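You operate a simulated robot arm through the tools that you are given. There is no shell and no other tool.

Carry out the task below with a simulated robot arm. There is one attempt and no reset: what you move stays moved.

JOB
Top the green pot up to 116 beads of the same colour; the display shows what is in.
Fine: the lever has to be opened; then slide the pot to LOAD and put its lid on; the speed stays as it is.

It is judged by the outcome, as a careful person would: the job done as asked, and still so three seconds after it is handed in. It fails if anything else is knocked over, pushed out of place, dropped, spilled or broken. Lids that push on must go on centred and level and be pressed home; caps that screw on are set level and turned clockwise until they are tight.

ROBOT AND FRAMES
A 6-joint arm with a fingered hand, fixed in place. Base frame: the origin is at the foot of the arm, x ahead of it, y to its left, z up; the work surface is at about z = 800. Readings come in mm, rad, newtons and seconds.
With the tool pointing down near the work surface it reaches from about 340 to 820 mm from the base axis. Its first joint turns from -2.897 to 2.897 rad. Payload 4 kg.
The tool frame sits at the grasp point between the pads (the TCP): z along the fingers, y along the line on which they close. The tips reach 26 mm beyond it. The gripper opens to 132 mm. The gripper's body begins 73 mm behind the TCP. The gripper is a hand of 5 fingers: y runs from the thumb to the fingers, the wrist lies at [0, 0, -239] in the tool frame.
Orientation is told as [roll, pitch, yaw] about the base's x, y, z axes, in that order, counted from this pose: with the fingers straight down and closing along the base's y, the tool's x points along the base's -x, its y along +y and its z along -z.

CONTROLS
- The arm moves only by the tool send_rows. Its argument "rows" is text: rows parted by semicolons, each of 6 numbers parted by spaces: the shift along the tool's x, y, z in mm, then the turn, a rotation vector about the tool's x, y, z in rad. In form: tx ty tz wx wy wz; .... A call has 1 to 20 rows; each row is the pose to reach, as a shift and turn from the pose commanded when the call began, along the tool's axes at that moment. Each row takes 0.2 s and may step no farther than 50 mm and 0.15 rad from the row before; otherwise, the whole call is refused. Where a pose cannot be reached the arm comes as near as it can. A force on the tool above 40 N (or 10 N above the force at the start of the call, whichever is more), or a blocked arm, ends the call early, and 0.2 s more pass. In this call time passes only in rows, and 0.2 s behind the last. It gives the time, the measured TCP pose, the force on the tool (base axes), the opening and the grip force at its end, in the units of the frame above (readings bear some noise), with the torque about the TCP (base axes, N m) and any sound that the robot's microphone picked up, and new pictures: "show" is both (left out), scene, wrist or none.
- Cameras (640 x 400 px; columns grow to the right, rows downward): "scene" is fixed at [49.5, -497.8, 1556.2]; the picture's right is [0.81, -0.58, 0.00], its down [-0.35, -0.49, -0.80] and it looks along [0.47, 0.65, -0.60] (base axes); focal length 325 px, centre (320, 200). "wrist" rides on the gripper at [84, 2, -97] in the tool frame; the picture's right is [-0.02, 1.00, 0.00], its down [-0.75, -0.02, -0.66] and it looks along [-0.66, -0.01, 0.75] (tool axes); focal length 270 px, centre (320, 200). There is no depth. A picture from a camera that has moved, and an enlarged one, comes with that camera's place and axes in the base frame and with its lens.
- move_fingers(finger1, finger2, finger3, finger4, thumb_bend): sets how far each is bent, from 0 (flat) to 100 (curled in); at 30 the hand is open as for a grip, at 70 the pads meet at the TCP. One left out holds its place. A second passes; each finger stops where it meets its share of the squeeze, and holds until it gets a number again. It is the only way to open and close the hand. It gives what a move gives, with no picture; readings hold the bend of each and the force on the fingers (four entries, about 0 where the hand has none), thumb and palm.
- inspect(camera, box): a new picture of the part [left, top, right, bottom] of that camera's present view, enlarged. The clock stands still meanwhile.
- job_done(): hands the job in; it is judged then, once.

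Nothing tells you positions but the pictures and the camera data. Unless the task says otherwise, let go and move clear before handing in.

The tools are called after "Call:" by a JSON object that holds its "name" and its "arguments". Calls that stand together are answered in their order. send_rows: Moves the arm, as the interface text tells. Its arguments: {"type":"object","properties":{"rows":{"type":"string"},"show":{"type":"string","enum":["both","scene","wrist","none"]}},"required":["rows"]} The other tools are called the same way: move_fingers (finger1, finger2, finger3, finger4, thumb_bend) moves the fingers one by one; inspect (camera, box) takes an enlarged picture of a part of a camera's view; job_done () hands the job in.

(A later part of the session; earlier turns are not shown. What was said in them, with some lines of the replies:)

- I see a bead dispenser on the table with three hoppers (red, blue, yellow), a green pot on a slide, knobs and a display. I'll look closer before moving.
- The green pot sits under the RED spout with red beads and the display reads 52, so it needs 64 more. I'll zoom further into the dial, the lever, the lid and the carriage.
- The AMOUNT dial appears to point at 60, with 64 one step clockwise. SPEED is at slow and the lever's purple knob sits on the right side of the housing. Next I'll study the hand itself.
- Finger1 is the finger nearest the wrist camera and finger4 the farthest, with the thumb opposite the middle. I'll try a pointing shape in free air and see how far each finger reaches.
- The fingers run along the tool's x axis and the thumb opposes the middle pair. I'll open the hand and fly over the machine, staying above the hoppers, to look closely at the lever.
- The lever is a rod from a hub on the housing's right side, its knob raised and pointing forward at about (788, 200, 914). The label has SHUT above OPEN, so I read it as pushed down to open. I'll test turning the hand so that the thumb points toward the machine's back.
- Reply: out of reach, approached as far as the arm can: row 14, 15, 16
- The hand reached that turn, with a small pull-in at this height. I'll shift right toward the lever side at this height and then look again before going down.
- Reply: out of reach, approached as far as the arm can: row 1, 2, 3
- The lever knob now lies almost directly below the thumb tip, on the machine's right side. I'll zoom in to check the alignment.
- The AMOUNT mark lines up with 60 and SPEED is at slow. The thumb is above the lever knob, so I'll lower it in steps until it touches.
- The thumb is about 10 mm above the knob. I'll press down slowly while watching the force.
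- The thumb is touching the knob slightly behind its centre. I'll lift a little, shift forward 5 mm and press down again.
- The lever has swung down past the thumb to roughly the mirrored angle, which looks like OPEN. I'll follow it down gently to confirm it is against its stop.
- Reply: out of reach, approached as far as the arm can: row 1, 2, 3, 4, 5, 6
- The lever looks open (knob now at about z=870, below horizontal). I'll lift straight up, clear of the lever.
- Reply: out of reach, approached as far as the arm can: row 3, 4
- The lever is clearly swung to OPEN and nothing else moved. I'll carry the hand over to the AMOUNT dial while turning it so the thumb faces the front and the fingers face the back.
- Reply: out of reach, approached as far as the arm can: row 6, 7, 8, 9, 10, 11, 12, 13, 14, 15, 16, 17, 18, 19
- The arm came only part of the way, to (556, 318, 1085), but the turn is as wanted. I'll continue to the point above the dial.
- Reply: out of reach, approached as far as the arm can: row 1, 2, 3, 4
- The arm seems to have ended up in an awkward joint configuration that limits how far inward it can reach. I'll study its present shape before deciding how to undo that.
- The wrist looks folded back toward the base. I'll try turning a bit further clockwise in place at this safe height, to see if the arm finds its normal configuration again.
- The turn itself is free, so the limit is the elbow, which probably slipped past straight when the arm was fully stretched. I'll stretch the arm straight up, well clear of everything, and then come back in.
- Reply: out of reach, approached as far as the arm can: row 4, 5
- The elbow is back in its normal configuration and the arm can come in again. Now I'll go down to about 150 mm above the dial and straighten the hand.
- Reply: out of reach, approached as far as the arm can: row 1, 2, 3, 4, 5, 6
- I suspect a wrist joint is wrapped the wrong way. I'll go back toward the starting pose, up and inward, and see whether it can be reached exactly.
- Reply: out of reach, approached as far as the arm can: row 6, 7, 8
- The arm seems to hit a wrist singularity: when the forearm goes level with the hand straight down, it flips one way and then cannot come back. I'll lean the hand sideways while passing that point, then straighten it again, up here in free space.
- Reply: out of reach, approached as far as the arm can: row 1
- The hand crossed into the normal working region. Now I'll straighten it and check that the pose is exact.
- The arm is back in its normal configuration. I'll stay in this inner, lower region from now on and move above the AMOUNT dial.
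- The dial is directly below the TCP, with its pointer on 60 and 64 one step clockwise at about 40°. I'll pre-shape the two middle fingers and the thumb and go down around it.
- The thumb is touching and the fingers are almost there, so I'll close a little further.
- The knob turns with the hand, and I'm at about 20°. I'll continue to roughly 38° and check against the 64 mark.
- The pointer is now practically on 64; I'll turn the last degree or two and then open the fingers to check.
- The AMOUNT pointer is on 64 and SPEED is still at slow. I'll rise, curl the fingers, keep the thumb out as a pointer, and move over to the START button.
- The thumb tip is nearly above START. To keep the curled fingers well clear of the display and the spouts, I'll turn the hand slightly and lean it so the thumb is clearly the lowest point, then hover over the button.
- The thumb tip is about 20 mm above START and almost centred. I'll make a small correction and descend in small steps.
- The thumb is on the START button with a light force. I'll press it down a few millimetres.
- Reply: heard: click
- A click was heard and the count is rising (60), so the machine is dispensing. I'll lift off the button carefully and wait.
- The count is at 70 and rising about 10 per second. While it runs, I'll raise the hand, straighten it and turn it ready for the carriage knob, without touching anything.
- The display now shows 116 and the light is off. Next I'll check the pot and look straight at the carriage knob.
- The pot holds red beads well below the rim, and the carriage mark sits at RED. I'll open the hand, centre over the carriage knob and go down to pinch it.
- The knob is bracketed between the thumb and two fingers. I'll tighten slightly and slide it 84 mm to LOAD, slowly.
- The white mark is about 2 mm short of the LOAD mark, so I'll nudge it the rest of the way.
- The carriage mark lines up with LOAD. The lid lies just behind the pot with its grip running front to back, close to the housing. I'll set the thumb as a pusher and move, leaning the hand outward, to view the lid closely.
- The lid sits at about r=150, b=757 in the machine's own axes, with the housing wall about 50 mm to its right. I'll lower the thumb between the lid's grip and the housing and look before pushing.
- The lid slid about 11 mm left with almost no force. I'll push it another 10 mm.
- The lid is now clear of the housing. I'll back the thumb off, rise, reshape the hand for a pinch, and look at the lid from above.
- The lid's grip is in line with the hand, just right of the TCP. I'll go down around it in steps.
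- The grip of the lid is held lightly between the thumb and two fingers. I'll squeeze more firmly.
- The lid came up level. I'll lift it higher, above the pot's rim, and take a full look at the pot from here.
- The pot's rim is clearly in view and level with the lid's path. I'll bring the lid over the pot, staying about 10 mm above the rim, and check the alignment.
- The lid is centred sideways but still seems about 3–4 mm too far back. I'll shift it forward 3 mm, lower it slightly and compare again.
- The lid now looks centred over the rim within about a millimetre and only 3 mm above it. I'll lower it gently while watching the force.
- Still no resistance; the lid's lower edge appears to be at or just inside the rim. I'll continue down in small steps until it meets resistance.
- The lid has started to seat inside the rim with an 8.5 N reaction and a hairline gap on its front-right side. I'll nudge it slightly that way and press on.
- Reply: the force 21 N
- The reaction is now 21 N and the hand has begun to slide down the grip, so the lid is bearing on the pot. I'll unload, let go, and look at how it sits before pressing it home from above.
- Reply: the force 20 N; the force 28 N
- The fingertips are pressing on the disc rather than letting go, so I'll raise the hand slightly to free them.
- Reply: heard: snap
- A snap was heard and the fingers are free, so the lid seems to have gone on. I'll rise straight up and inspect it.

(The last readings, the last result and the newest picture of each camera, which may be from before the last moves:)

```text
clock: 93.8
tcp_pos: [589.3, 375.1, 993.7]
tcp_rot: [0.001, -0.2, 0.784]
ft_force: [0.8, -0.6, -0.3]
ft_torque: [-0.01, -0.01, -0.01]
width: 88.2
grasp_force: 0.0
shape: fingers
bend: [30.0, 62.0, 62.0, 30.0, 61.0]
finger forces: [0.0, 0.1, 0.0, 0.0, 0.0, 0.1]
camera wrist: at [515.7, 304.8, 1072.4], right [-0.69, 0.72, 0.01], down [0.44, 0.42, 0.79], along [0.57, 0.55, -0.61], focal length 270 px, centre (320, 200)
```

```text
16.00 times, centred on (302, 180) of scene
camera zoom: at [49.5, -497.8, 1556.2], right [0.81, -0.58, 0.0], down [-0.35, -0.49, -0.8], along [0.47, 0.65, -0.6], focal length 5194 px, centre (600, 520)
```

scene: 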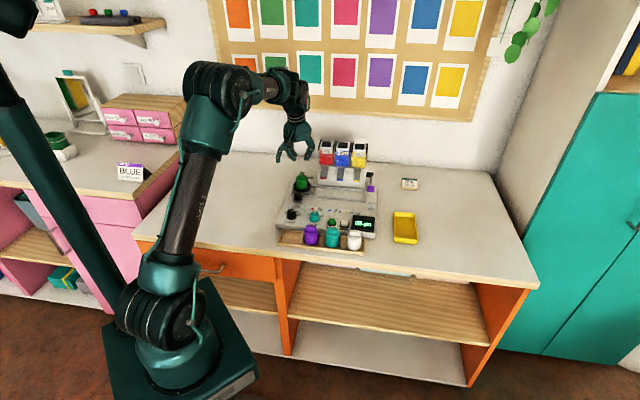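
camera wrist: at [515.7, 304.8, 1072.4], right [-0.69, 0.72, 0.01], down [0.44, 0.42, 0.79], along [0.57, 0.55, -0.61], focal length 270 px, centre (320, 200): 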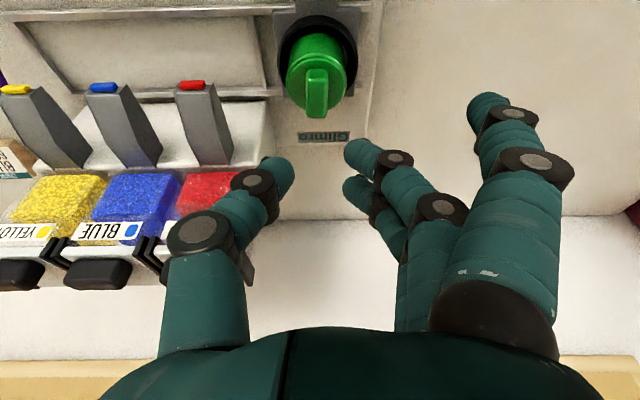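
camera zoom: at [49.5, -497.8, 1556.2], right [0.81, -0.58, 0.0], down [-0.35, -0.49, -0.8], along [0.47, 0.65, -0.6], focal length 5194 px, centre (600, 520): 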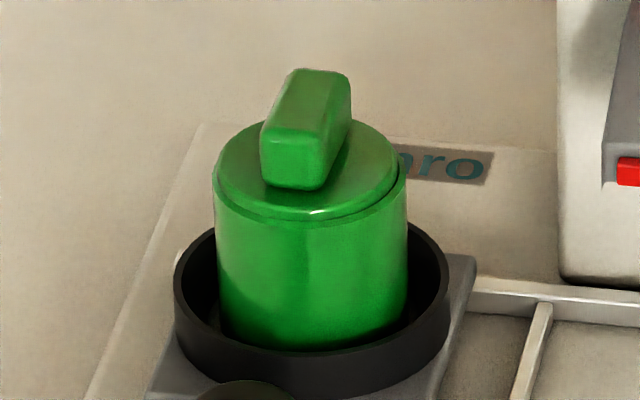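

The lid is on the pot with its grip upright. I'll zoom in on its edges to judge whether it is level and fully home.

Call:
{"name": "inspect", "arguments": {"camera": "scene", "box": [294, 172, 304, 182]}}

Call:
{"name": "inspect", "arguments": {"camera": "wrist", "box": [280, 40, 320, 90]}}

Call:
{"name": "inspect", "arguments": {"camera": "wrist", "box": [310, 40, 355, 90]}}

```text
16.00 times, centred on (299, 177) of scene
camera zoom: at [49.5, -497.8, 1556.2], right [0.81, -0.58, 0.0], down [-0.35, -0.49, -0.8], along [0.47, 0.65, -0.6], focal length 5194 px, centre (656, 568)
```

zoom: 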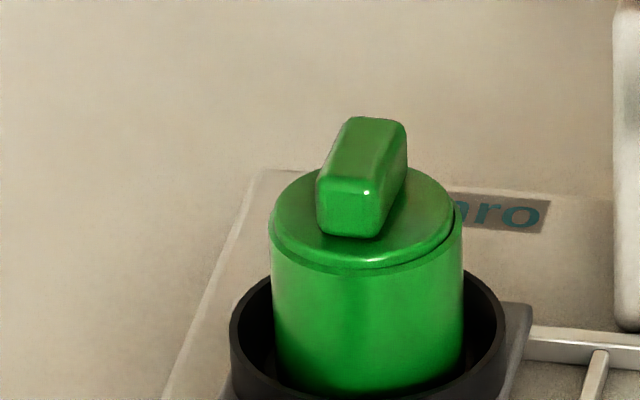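

```text
8.00 times, centred on (300, 65) of wrist
camera zoom: at [515.7, 304.8, 1072.4], right [-0.69, 0.72, 0.01], down [0.44, 0.42, 0.79], along [0.57, 0.55, -0.61], focal length 2162 px, centre (480, 1280)
```

zoom: 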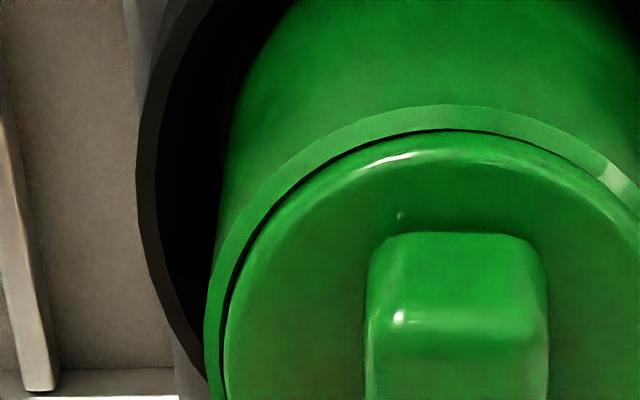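

```text
8.00 times, centred on (332, 65) of wrist
camera zoom: at [515.7, 304.8, 1072.4], right [-0.69, 0.72, 0.01], down [0.44, 0.42, 0.79], along [0.57, 0.55, -0.61], focal length 2162 px, centre (220, 1280)
```

zoom: 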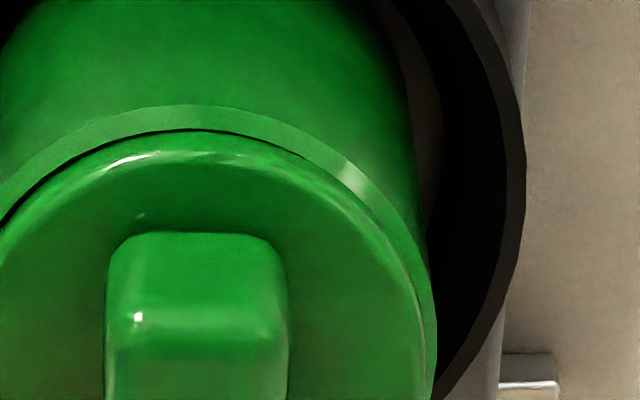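

The lid sits evenly on the rim, within about half a millimetre of centre. To be sure it is fully home, I'll close the fingertips together and press gently on the middle of its grip from above.

Call:
{"name": "move_fingers", "arguments": {"finger2": 72, "finger3": 72, "thumb_bend": 70}}

Call:
{"name": "send_rows", "arguments": {"rows": "0 -0.5 12 0 0.05 0; 1.2 -0.5 33.4 0 0.1 0; 1.2 -0.5 33.4 0 0.1 0", "show": "wrist"}}

Call:
{"name": "inspect", "arguments": {"camera": "scene", "box": [285, 150, 325, 195]}}

Call:
{"name": "inspect", "arguments": {"camera": "wrist", "box": [240, 40, 400, 200]}}

```text
clock: 94.8
tcp_pos: [589.0, 375.2, 994.3]
tcp_rot: [0.001, -0.201, 0.784]
ft_force: [-0.5, 0.5, 0.4]
ft_torque: [0.02, 0.0, -0.03]
width: 76.5
grasp_force: 0.1
shape: fingers
bend: [30.0, 72.0, 72.0, 30.0, 70.0]
finger forces: [0.0, 0.1, 0.0, 0.0, 0.0, 0.0]
```

```text
clock: 95.6
tcp_pos: [592.2, 378.9, 960.9]
tcp_rot: [0.001, -0.099, 0.783]
ft_force: [0.0, 0.5, -0.5]
ft_torque: [0.02, -0.02, -0.03]
width: 76.2
grasp_force: 0.0
shape: fingers
bend: [30.0, 72.0, 72.0, 30.0, 70.0]
finger forces: [0.1, 0.0, 0.1, 0.1, 0.1, 0.0]
camera wrist: at [525.7, 314.4, 1049.0], right [-0.69, 0.72, 0.0], down [0.5, 0.47, 0.73], along [0.52, 0.51, -0.68], focal length 270 px, centre (320, 200)
```

wrist: 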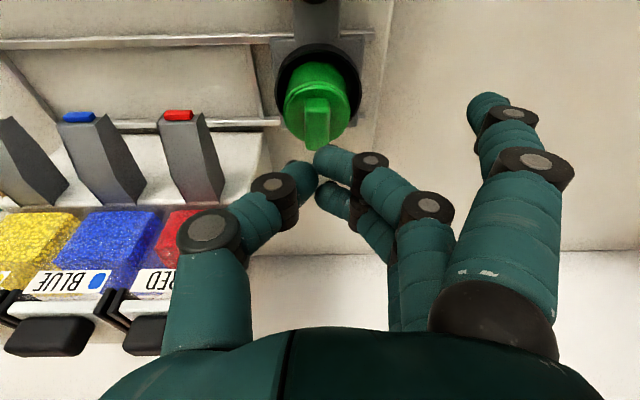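

```text
8.89 times, centred on (305, 172) of scene
camera zoom: at [49.5, -497.8, 1556.2], right [0.81, -0.58, 0.0], down [-0.35, -0.49, -0.8], along [0.47, 0.65, -0.6], focal length 2886 px, centre (453, 444)
```

zoom: 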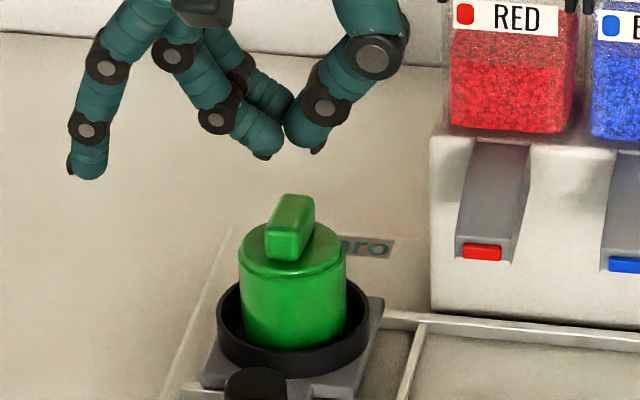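

```text
2.50 times, centred on (320, 120) of wrist
camera zoom: at [525.7, 314.4, 1049.0], right [-0.69, 0.72, 0.0], down [0.5, 0.47, 0.73], along [0.52, 0.51, -0.68], focal length 676 px, centre (320, 400)
```

zoom: 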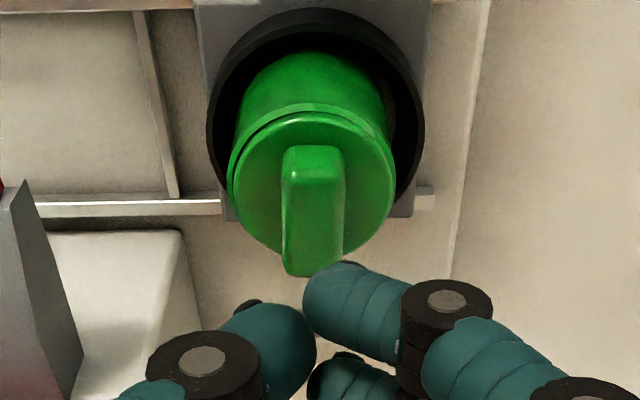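

Call:
{"name": "send_rows", "arguments": {"rows": "2.5 -2 15 0 0 0; 3.5 -2 26 0 0 0; 3.9 -2 30 0 0 0", "show": "none"}}

Call:
{"name": "inspect", "arguments": {"camera": "scene", "box": [285, 150, 325, 195]}}

Call:
{"name": "inspect", "arguments": {"camera": "wrist", "box": [240, 80, 400, 220]}}

```text
clock: 96.4
tcp_pos: [593.2, 376.5, 931.0]
tcp_rot: [0.003, -0.098, 0.783]
ft_force: [-0.1, 0.4, 1.0]
ft_torque: [0.0, 0.03, 0.02]
width: 76.1
grasp_force: 0.0
shape: fingers
bend: [30.0, 72.0, 72.0, 30.0, 70.0]
finger forces: [0.1, 0.0, 0.1, 0.0, 0.1, 0.0]
```

```text
8.89 times, centred on (305, 172) of scene
camera zoom: at [49.5, -497.8, 1556.2], right [0.81, -0.58, 0.0], down [-0.35, -0.49, -0.8], along [0.47, 0.65, -0.6], focal length 2886 px, centre (453, 444)
```

zoom: 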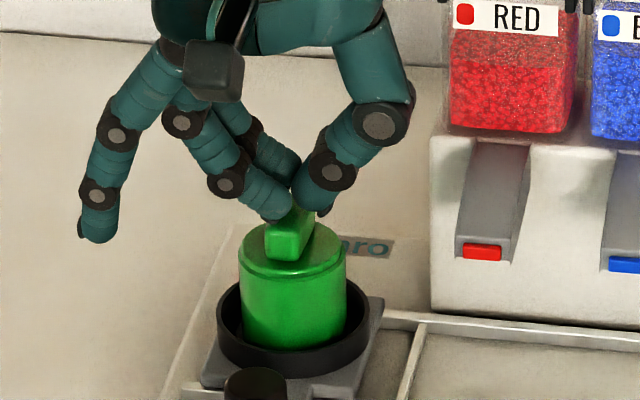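

```text
2.86 times, centred on (320, 150) of wrist
camera zoom: at [526.7, 312.1, 1018.9], right [-0.69, 0.72, 0.0], down [0.5, 0.47, 0.73], along [0.53, 0.51, -0.68], focal length 772 px, centre (320, 343)
```

zoom: 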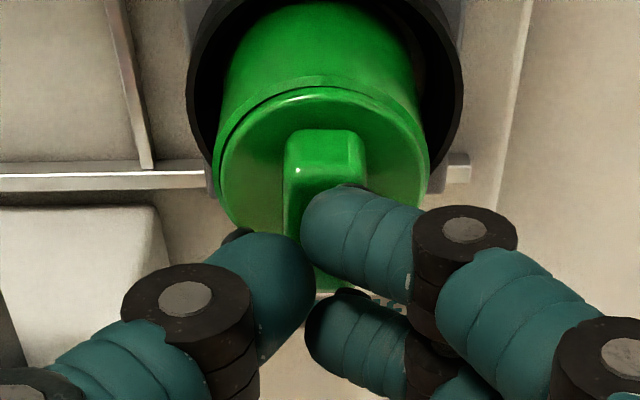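

Call:
{"name": "send_rows", "arguments": {"rows": "0 2 0 0 0 0; 0.2 2 2 0 0 0; 0.3 2 3.5 0 0 0; 0.5 2 5 0 0 0", "show": "none"}}

Call:
{"name": "inspect", "arguments": {"camera": "scene", "box": [285, 150, 325, 195]}}

Call:
{"name": "inspect", "arguments": {"camera": "wrist", "box": [240, 80, 400, 220]}}

```text
clock: 97.4
tcp_pos: [593.6, 377.1, 926.7]
tcp_rot: [0.002, -0.104, 0.782]
ft_force: [-2.6, -0.6, 15.4]
ft_torque: [-0.08, 0.11, -0.08]
width: 76.1
grasp_force: 7.7
shape: fingers
bend: [30.0, 73.0, 72.0, 30.0, 70.0]
finger forces: [0.0, 9.1, 0.1, 0.0, 6.7, 0.1]
```

```text
8.89 times, centred on (305, 172) of scene
camera zoom: at [49.5, -497.8, 1556.2], right [0.81, -0.58, 0.0], down [-0.35, -0.49, -0.8], along [0.47, 0.65, -0.6], focal length 2886 px, centre (453, 444)
```

zoom: 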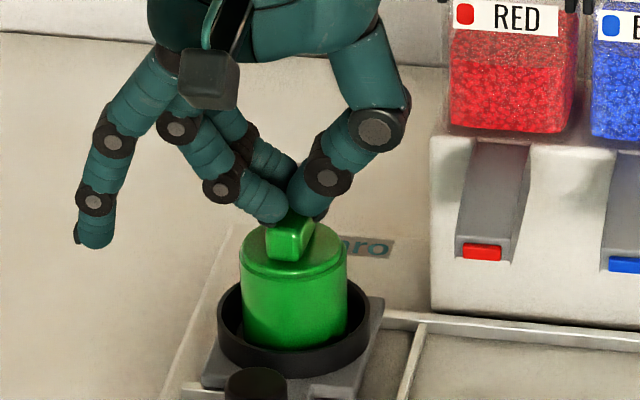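

```text
2.86 times, centred on (320, 150) of wrist
camera zoom: at [525.4, 313.7, 1015.2], right [-0.69, 0.72, 0.0], down [0.49, 0.47, 0.73], along [0.53, 0.51, -0.68], focal length 772 px, centre (320, 343)
```

zoom: 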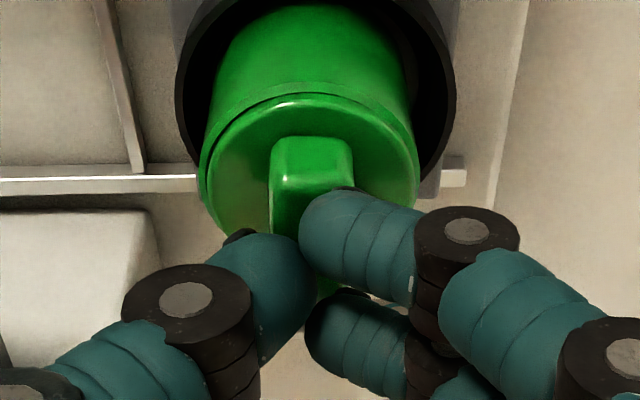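

Call:
{"name": "send_rows", "arguments": {"rows": "-1.5 0 0.6 0 0 0; -1.5 0 1.3 0 0 0", "show": "none"}}

Call:
{"name": "inspect", "arguments": {"camera": "scene", "box": [293, 170, 311, 185]}}

Call:
{"name": "inspect", "arguments": {"camera": "wrist", "box": [270, 90, 370, 160]}}

```text
clock: 98.0
tcp_pos: [593.7, 378.5, 925.9]
tcp_rot: [0.0, -0.103, 0.785]
ft_force: [-3.6, -4.0, 29.3]
ft_torque: [-0.29, 0.05, -0.09]
width: 75.8
grasp_force: 14.9
shape: fingers
bend: [30.0, 74.0, 72.0, 30.0, 71.0]
finger forces: [0.1, 12.2, 0.3, 0.0, 17.5, 0.0]
```

```text
16.00 times, centred on (302, 178) of scene
camera zoom: at [49.5, -497.8, 1556.2], right [0.81, -0.58, 0.0], down [-0.35, -0.49, -0.8], along [0.47, 0.65, -0.6], focal length 5194 px, centre (608, 560)
```

zoom: 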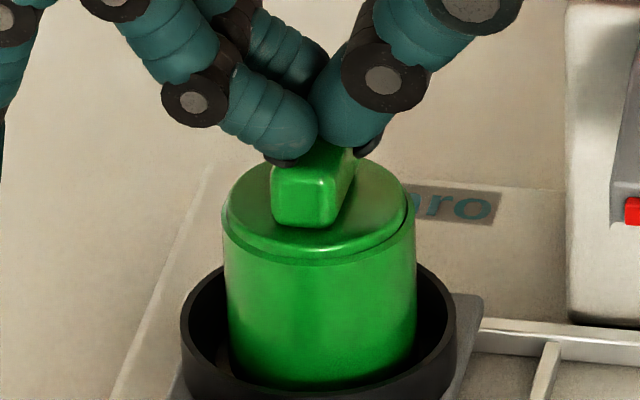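

```text
5.71 times, centred on (320, 125) of wrist
camera zoom: at [526.6, 314.5, 1014.2], right [-0.69, 0.72, 0.0], down [0.49, 0.47, 0.73], along [0.53, 0.51, -0.68], focal length 1544 px, centre (320, 629)
```

zoom: 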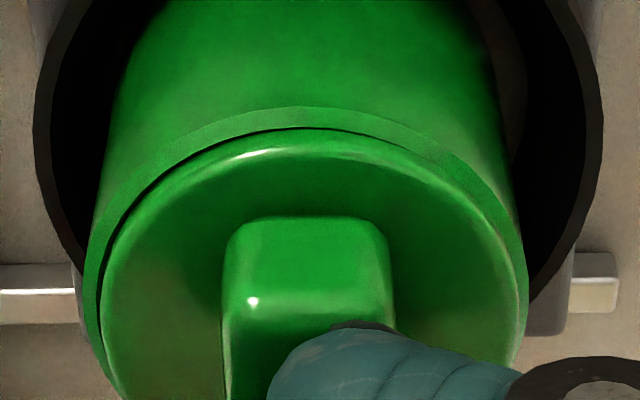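

With 29 N on top the lid does not move any further, so it is home and centred. I'll lift away and check everything.

Call:
{"name": "send_rows", "arguments": {"rows": "-0.5 0 -5 0 0 0; -3 0 -30 0 0 0; -6 0 -60 0 0 0; -6 0 -60 0 0 0", "show": "both"}}

Call:
{"name": "inspect", "arguments": {"camera": "scene", "box": [270, 150, 390, 250]}}

Call:
{"name": "inspect", "arguments": {"camera": "wrist", "box": [260, 0, 380, 120]}}

Call:
{"name": "inspect", "arguments": {"camera": "scene", "box": [290, 168, 315, 192]}}

```text
clock: 99.0
tcp_pos: [594.3, 379.9, 984.2]
tcp_rot: [0.002, -0.099, 0.783]
ft_force: [-0.2, -0.3, -0.9]
ft_torque: [-0.01, -0.01, -0.01]
width: 76.0
grasp_force: 0.1
shape: fingers
bend: [30.0, 72.0, 72.0, 30.0, 70.0]
finger forces: [0.1, 0.1, 0.1, 0.0, 0.0, 0.0]
camera wrist: at [526.5, 314.9, 1072.9], right [-0.69, 0.72, 0.0], down [0.5, 0.47, 0.73], along [0.52, 0.51, -0.68], focal length 270 px, centre (320, 200)
```

scene: 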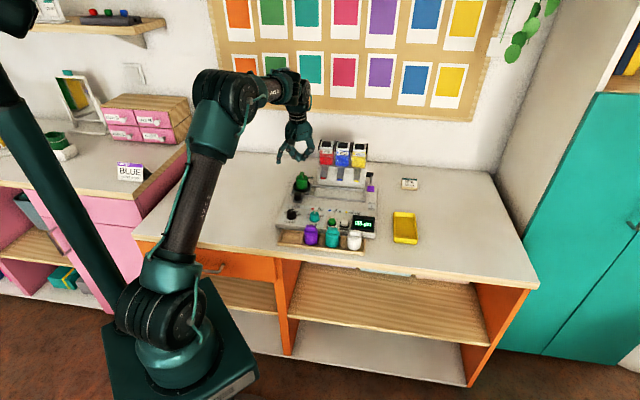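
wrist: 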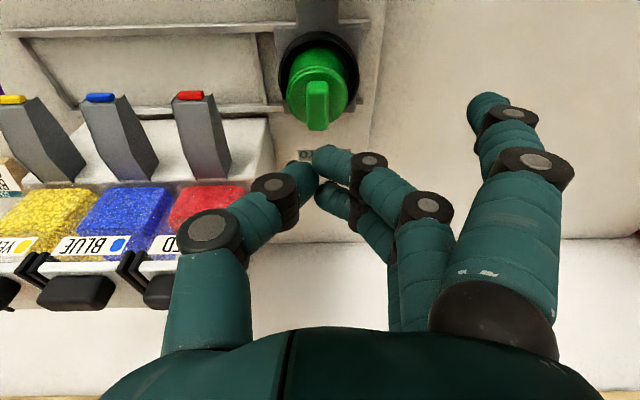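

```text
4.00 times, centred on (330, 200) of scene
camera zoom: at [49.5, -497.8, 1556.2], right [0.81, -0.58, 0.0], down [-0.35, -0.49, -0.8], along [0.47, 0.65, -0.6], focal length 1299 px, centre (280, 200)
```

zoom: 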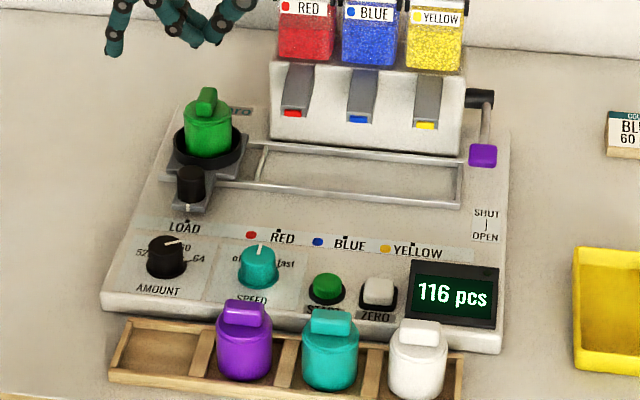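

```text
3.33 times, centred on (320, 60) of wrist
camera zoom: at [526.5, 314.9, 1072.9], right [-0.69, 0.72, 0.0], down [0.5, 0.47, 0.73], along [0.52, 0.51, -0.68], focal length 901 px, centre (320, 667)
```

zoom: 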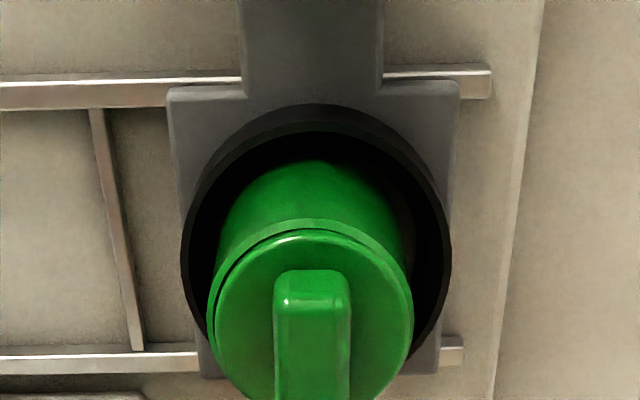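

```text
16.00 times, centred on (302, 180) of scene
camera zoom: at [49.5, -497.8, 1556.2], right [0.81, -0.58, 0.0], down [-0.35, -0.49, -0.8], along [0.47, 0.65, -0.6], focal length 5194 px, centre (600, 520)
```

zoom: 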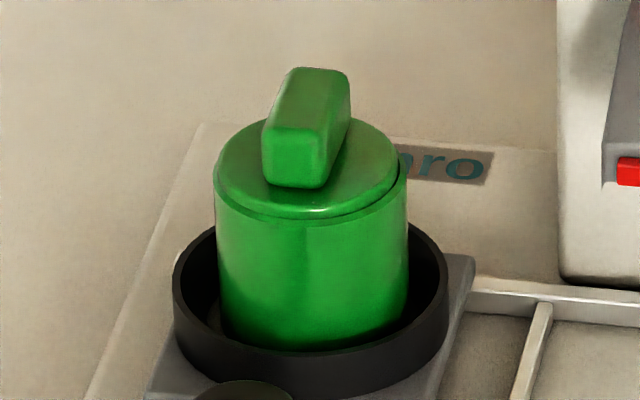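

The display reads 116, the lever is open, AMOUNT is 64, SPEED is unchanged and the closed pot stands at LOAD. I'll move the hand clear and do a last check.

Call:
{"name": "send_rows", "arguments": {"rows": "5 0 -30 0 0 0; 35 10 -60 0 0.05 0; 75 20 -85 0 0.099 0; 115 30 -100 0 0.099 0; 155.2 38.2 -111.9 0 0.099 0; 155.2 38.2 -111.9 0 0.099 0", "show": "both"}}

Call:
{"name": "move_fingers", "arguments": {"finger2": 30, "finger3": 30, "thumb_bend": 30}}

Call:
{"name": "inspect", "arguments": {"camera": "scene", "box": [275, 160, 335, 230]}}

Call:
{"name": "inspect", "arguments": {"camera": "scene", "box": [330, 150, 430, 250]}}

Call:
{"name": "inspect", "arguments": {"camera": "wrist", "box": [220, 40, 420, 200]}}

```text
clock: 100.4
tcp_pos: [450.6, 289.0, 1080.4]
tcp_rot: [0.002, 0.001, 0.783]
ft_force: [0.3, -0.4, 0.7]
ft_torque: [0.02, -0.01, -0.02]
width: 75.8
grasp_force: 0.0
shape: fingers
bend: [30.0, 72.0, 72.0, 30.0, 70.0]
finger forces: [0.0, 0.1, 0.1, 0.0, 0.0, 0.0]
camera wrist: at [388.9, 230.6, 1177.9], right [-0.69, 0.72, 0.0], down [0.54, 0.52, 0.66], along [0.47, 0.46, -0.75], focal length 270 px, centre (320, 200)
```

scene: 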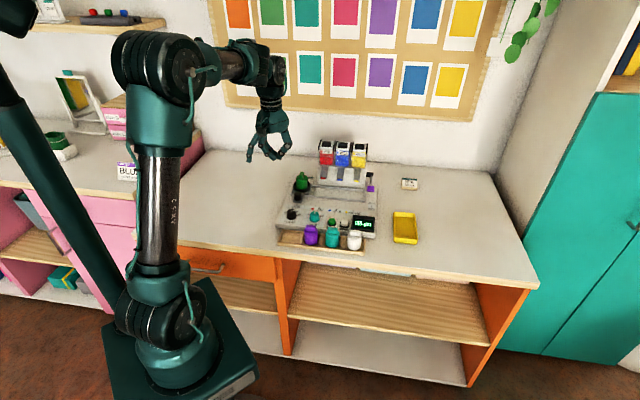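
wrist: 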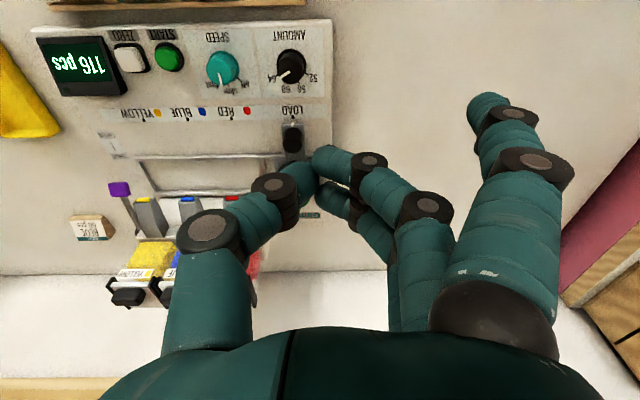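

```text
clock: 101.4
tcp_pos: [450.8, 288.9, 1079.4]
tcp_rot: [0.002, -0.002, 0.786]
ft_force: [-0.1, 0.2, 0.0]
ft_torque: [-0.01, -0.03, 0.0]
width: 138.5
grasp_force: 0.1
shape: fingers
bend: [30.0, 30.0, 30.0, 30.0, 30.0]
finger forces: [0.0, 0.0, 0.1, 0.0, 0.0, 0.1]
```

```text
5.71 times, centred on (305, 195) of scene
camera zoom: at [49.5, -497.8, 1556.2], right [0.81, -0.58, 0.0], down [-0.35, -0.49, -0.8], along [0.47, 0.65, -0.6], focal length 1855 px, centre (406, 229)
```

zoom: 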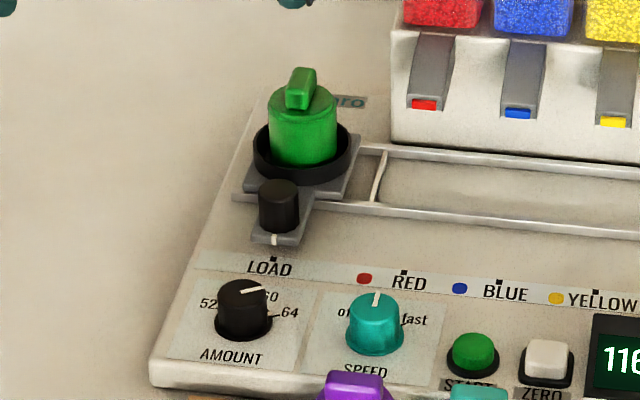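

```text
4.00 times, centred on (380, 200) of scene
camera zoom: at [49.5, -497.8, 1556.2], right [0.81, -0.58, 0.0], down [-0.35, -0.49, -0.8], along [0.47, 0.65, -0.6], focal length 1299 px, centre (80, 200)
```

zoom: 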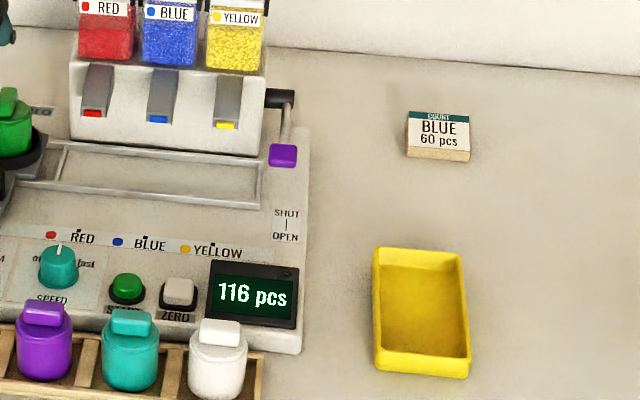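

```text
2.50 times, centred on (320, 120) of wrist
camera zoom: at [389.3, 230.9, 1177.8], right [-0.69, 0.72, 0.0], down [0.54, 0.52, 0.66], along [0.47, 0.46, -0.75], focal length 676 px, centre (320, 400)
```

zoom: 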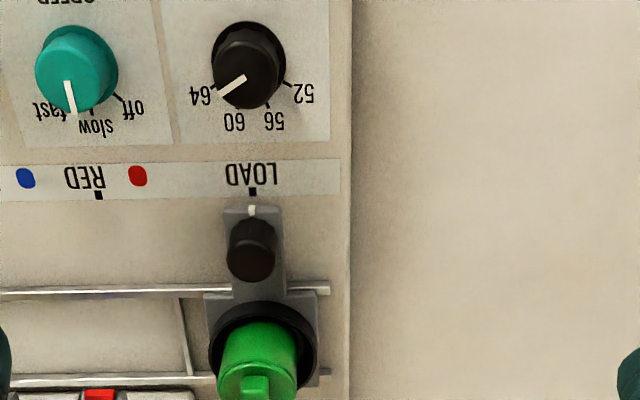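

The count is 116 and the lever is open. AMOUNT is on 64 and SPEED is untouched. The lidded green pot stands at the LOAD mark, and nothing else was disturbed. The hand is clear, so I'm handing the job in.

Call:
{"name": "job_done", "arguments": {}}

```text
The job is handed in.
```

The green pot now holds 116 red beads and stands at LOAD with its lid pressed on. I've handed the job in, but no verdict has come back.

- **Beads:** I turned AMOUNT from 60 to 64, because the pot started at 52. One START press brought the display to 116.
- **Lever:** it is open, and I left it open.
- **Speed:** I didn't touch it; it still reads slow.
- **Lid:** it went on with a snap and did not move further under about 29 N from above. By the camera it sits about 0.5–1 mm off centre, with a thin dark line along one side. I couldn't tell whether that line is a shadow or a slight tilt.
- **Moving the lid:** before picking the lid up, I slid it about 20 mm along the deck so the hand could clear the bead housing.

In the last pictures nothing else had been knocked, moved or spilled, and the hand is open and clear.
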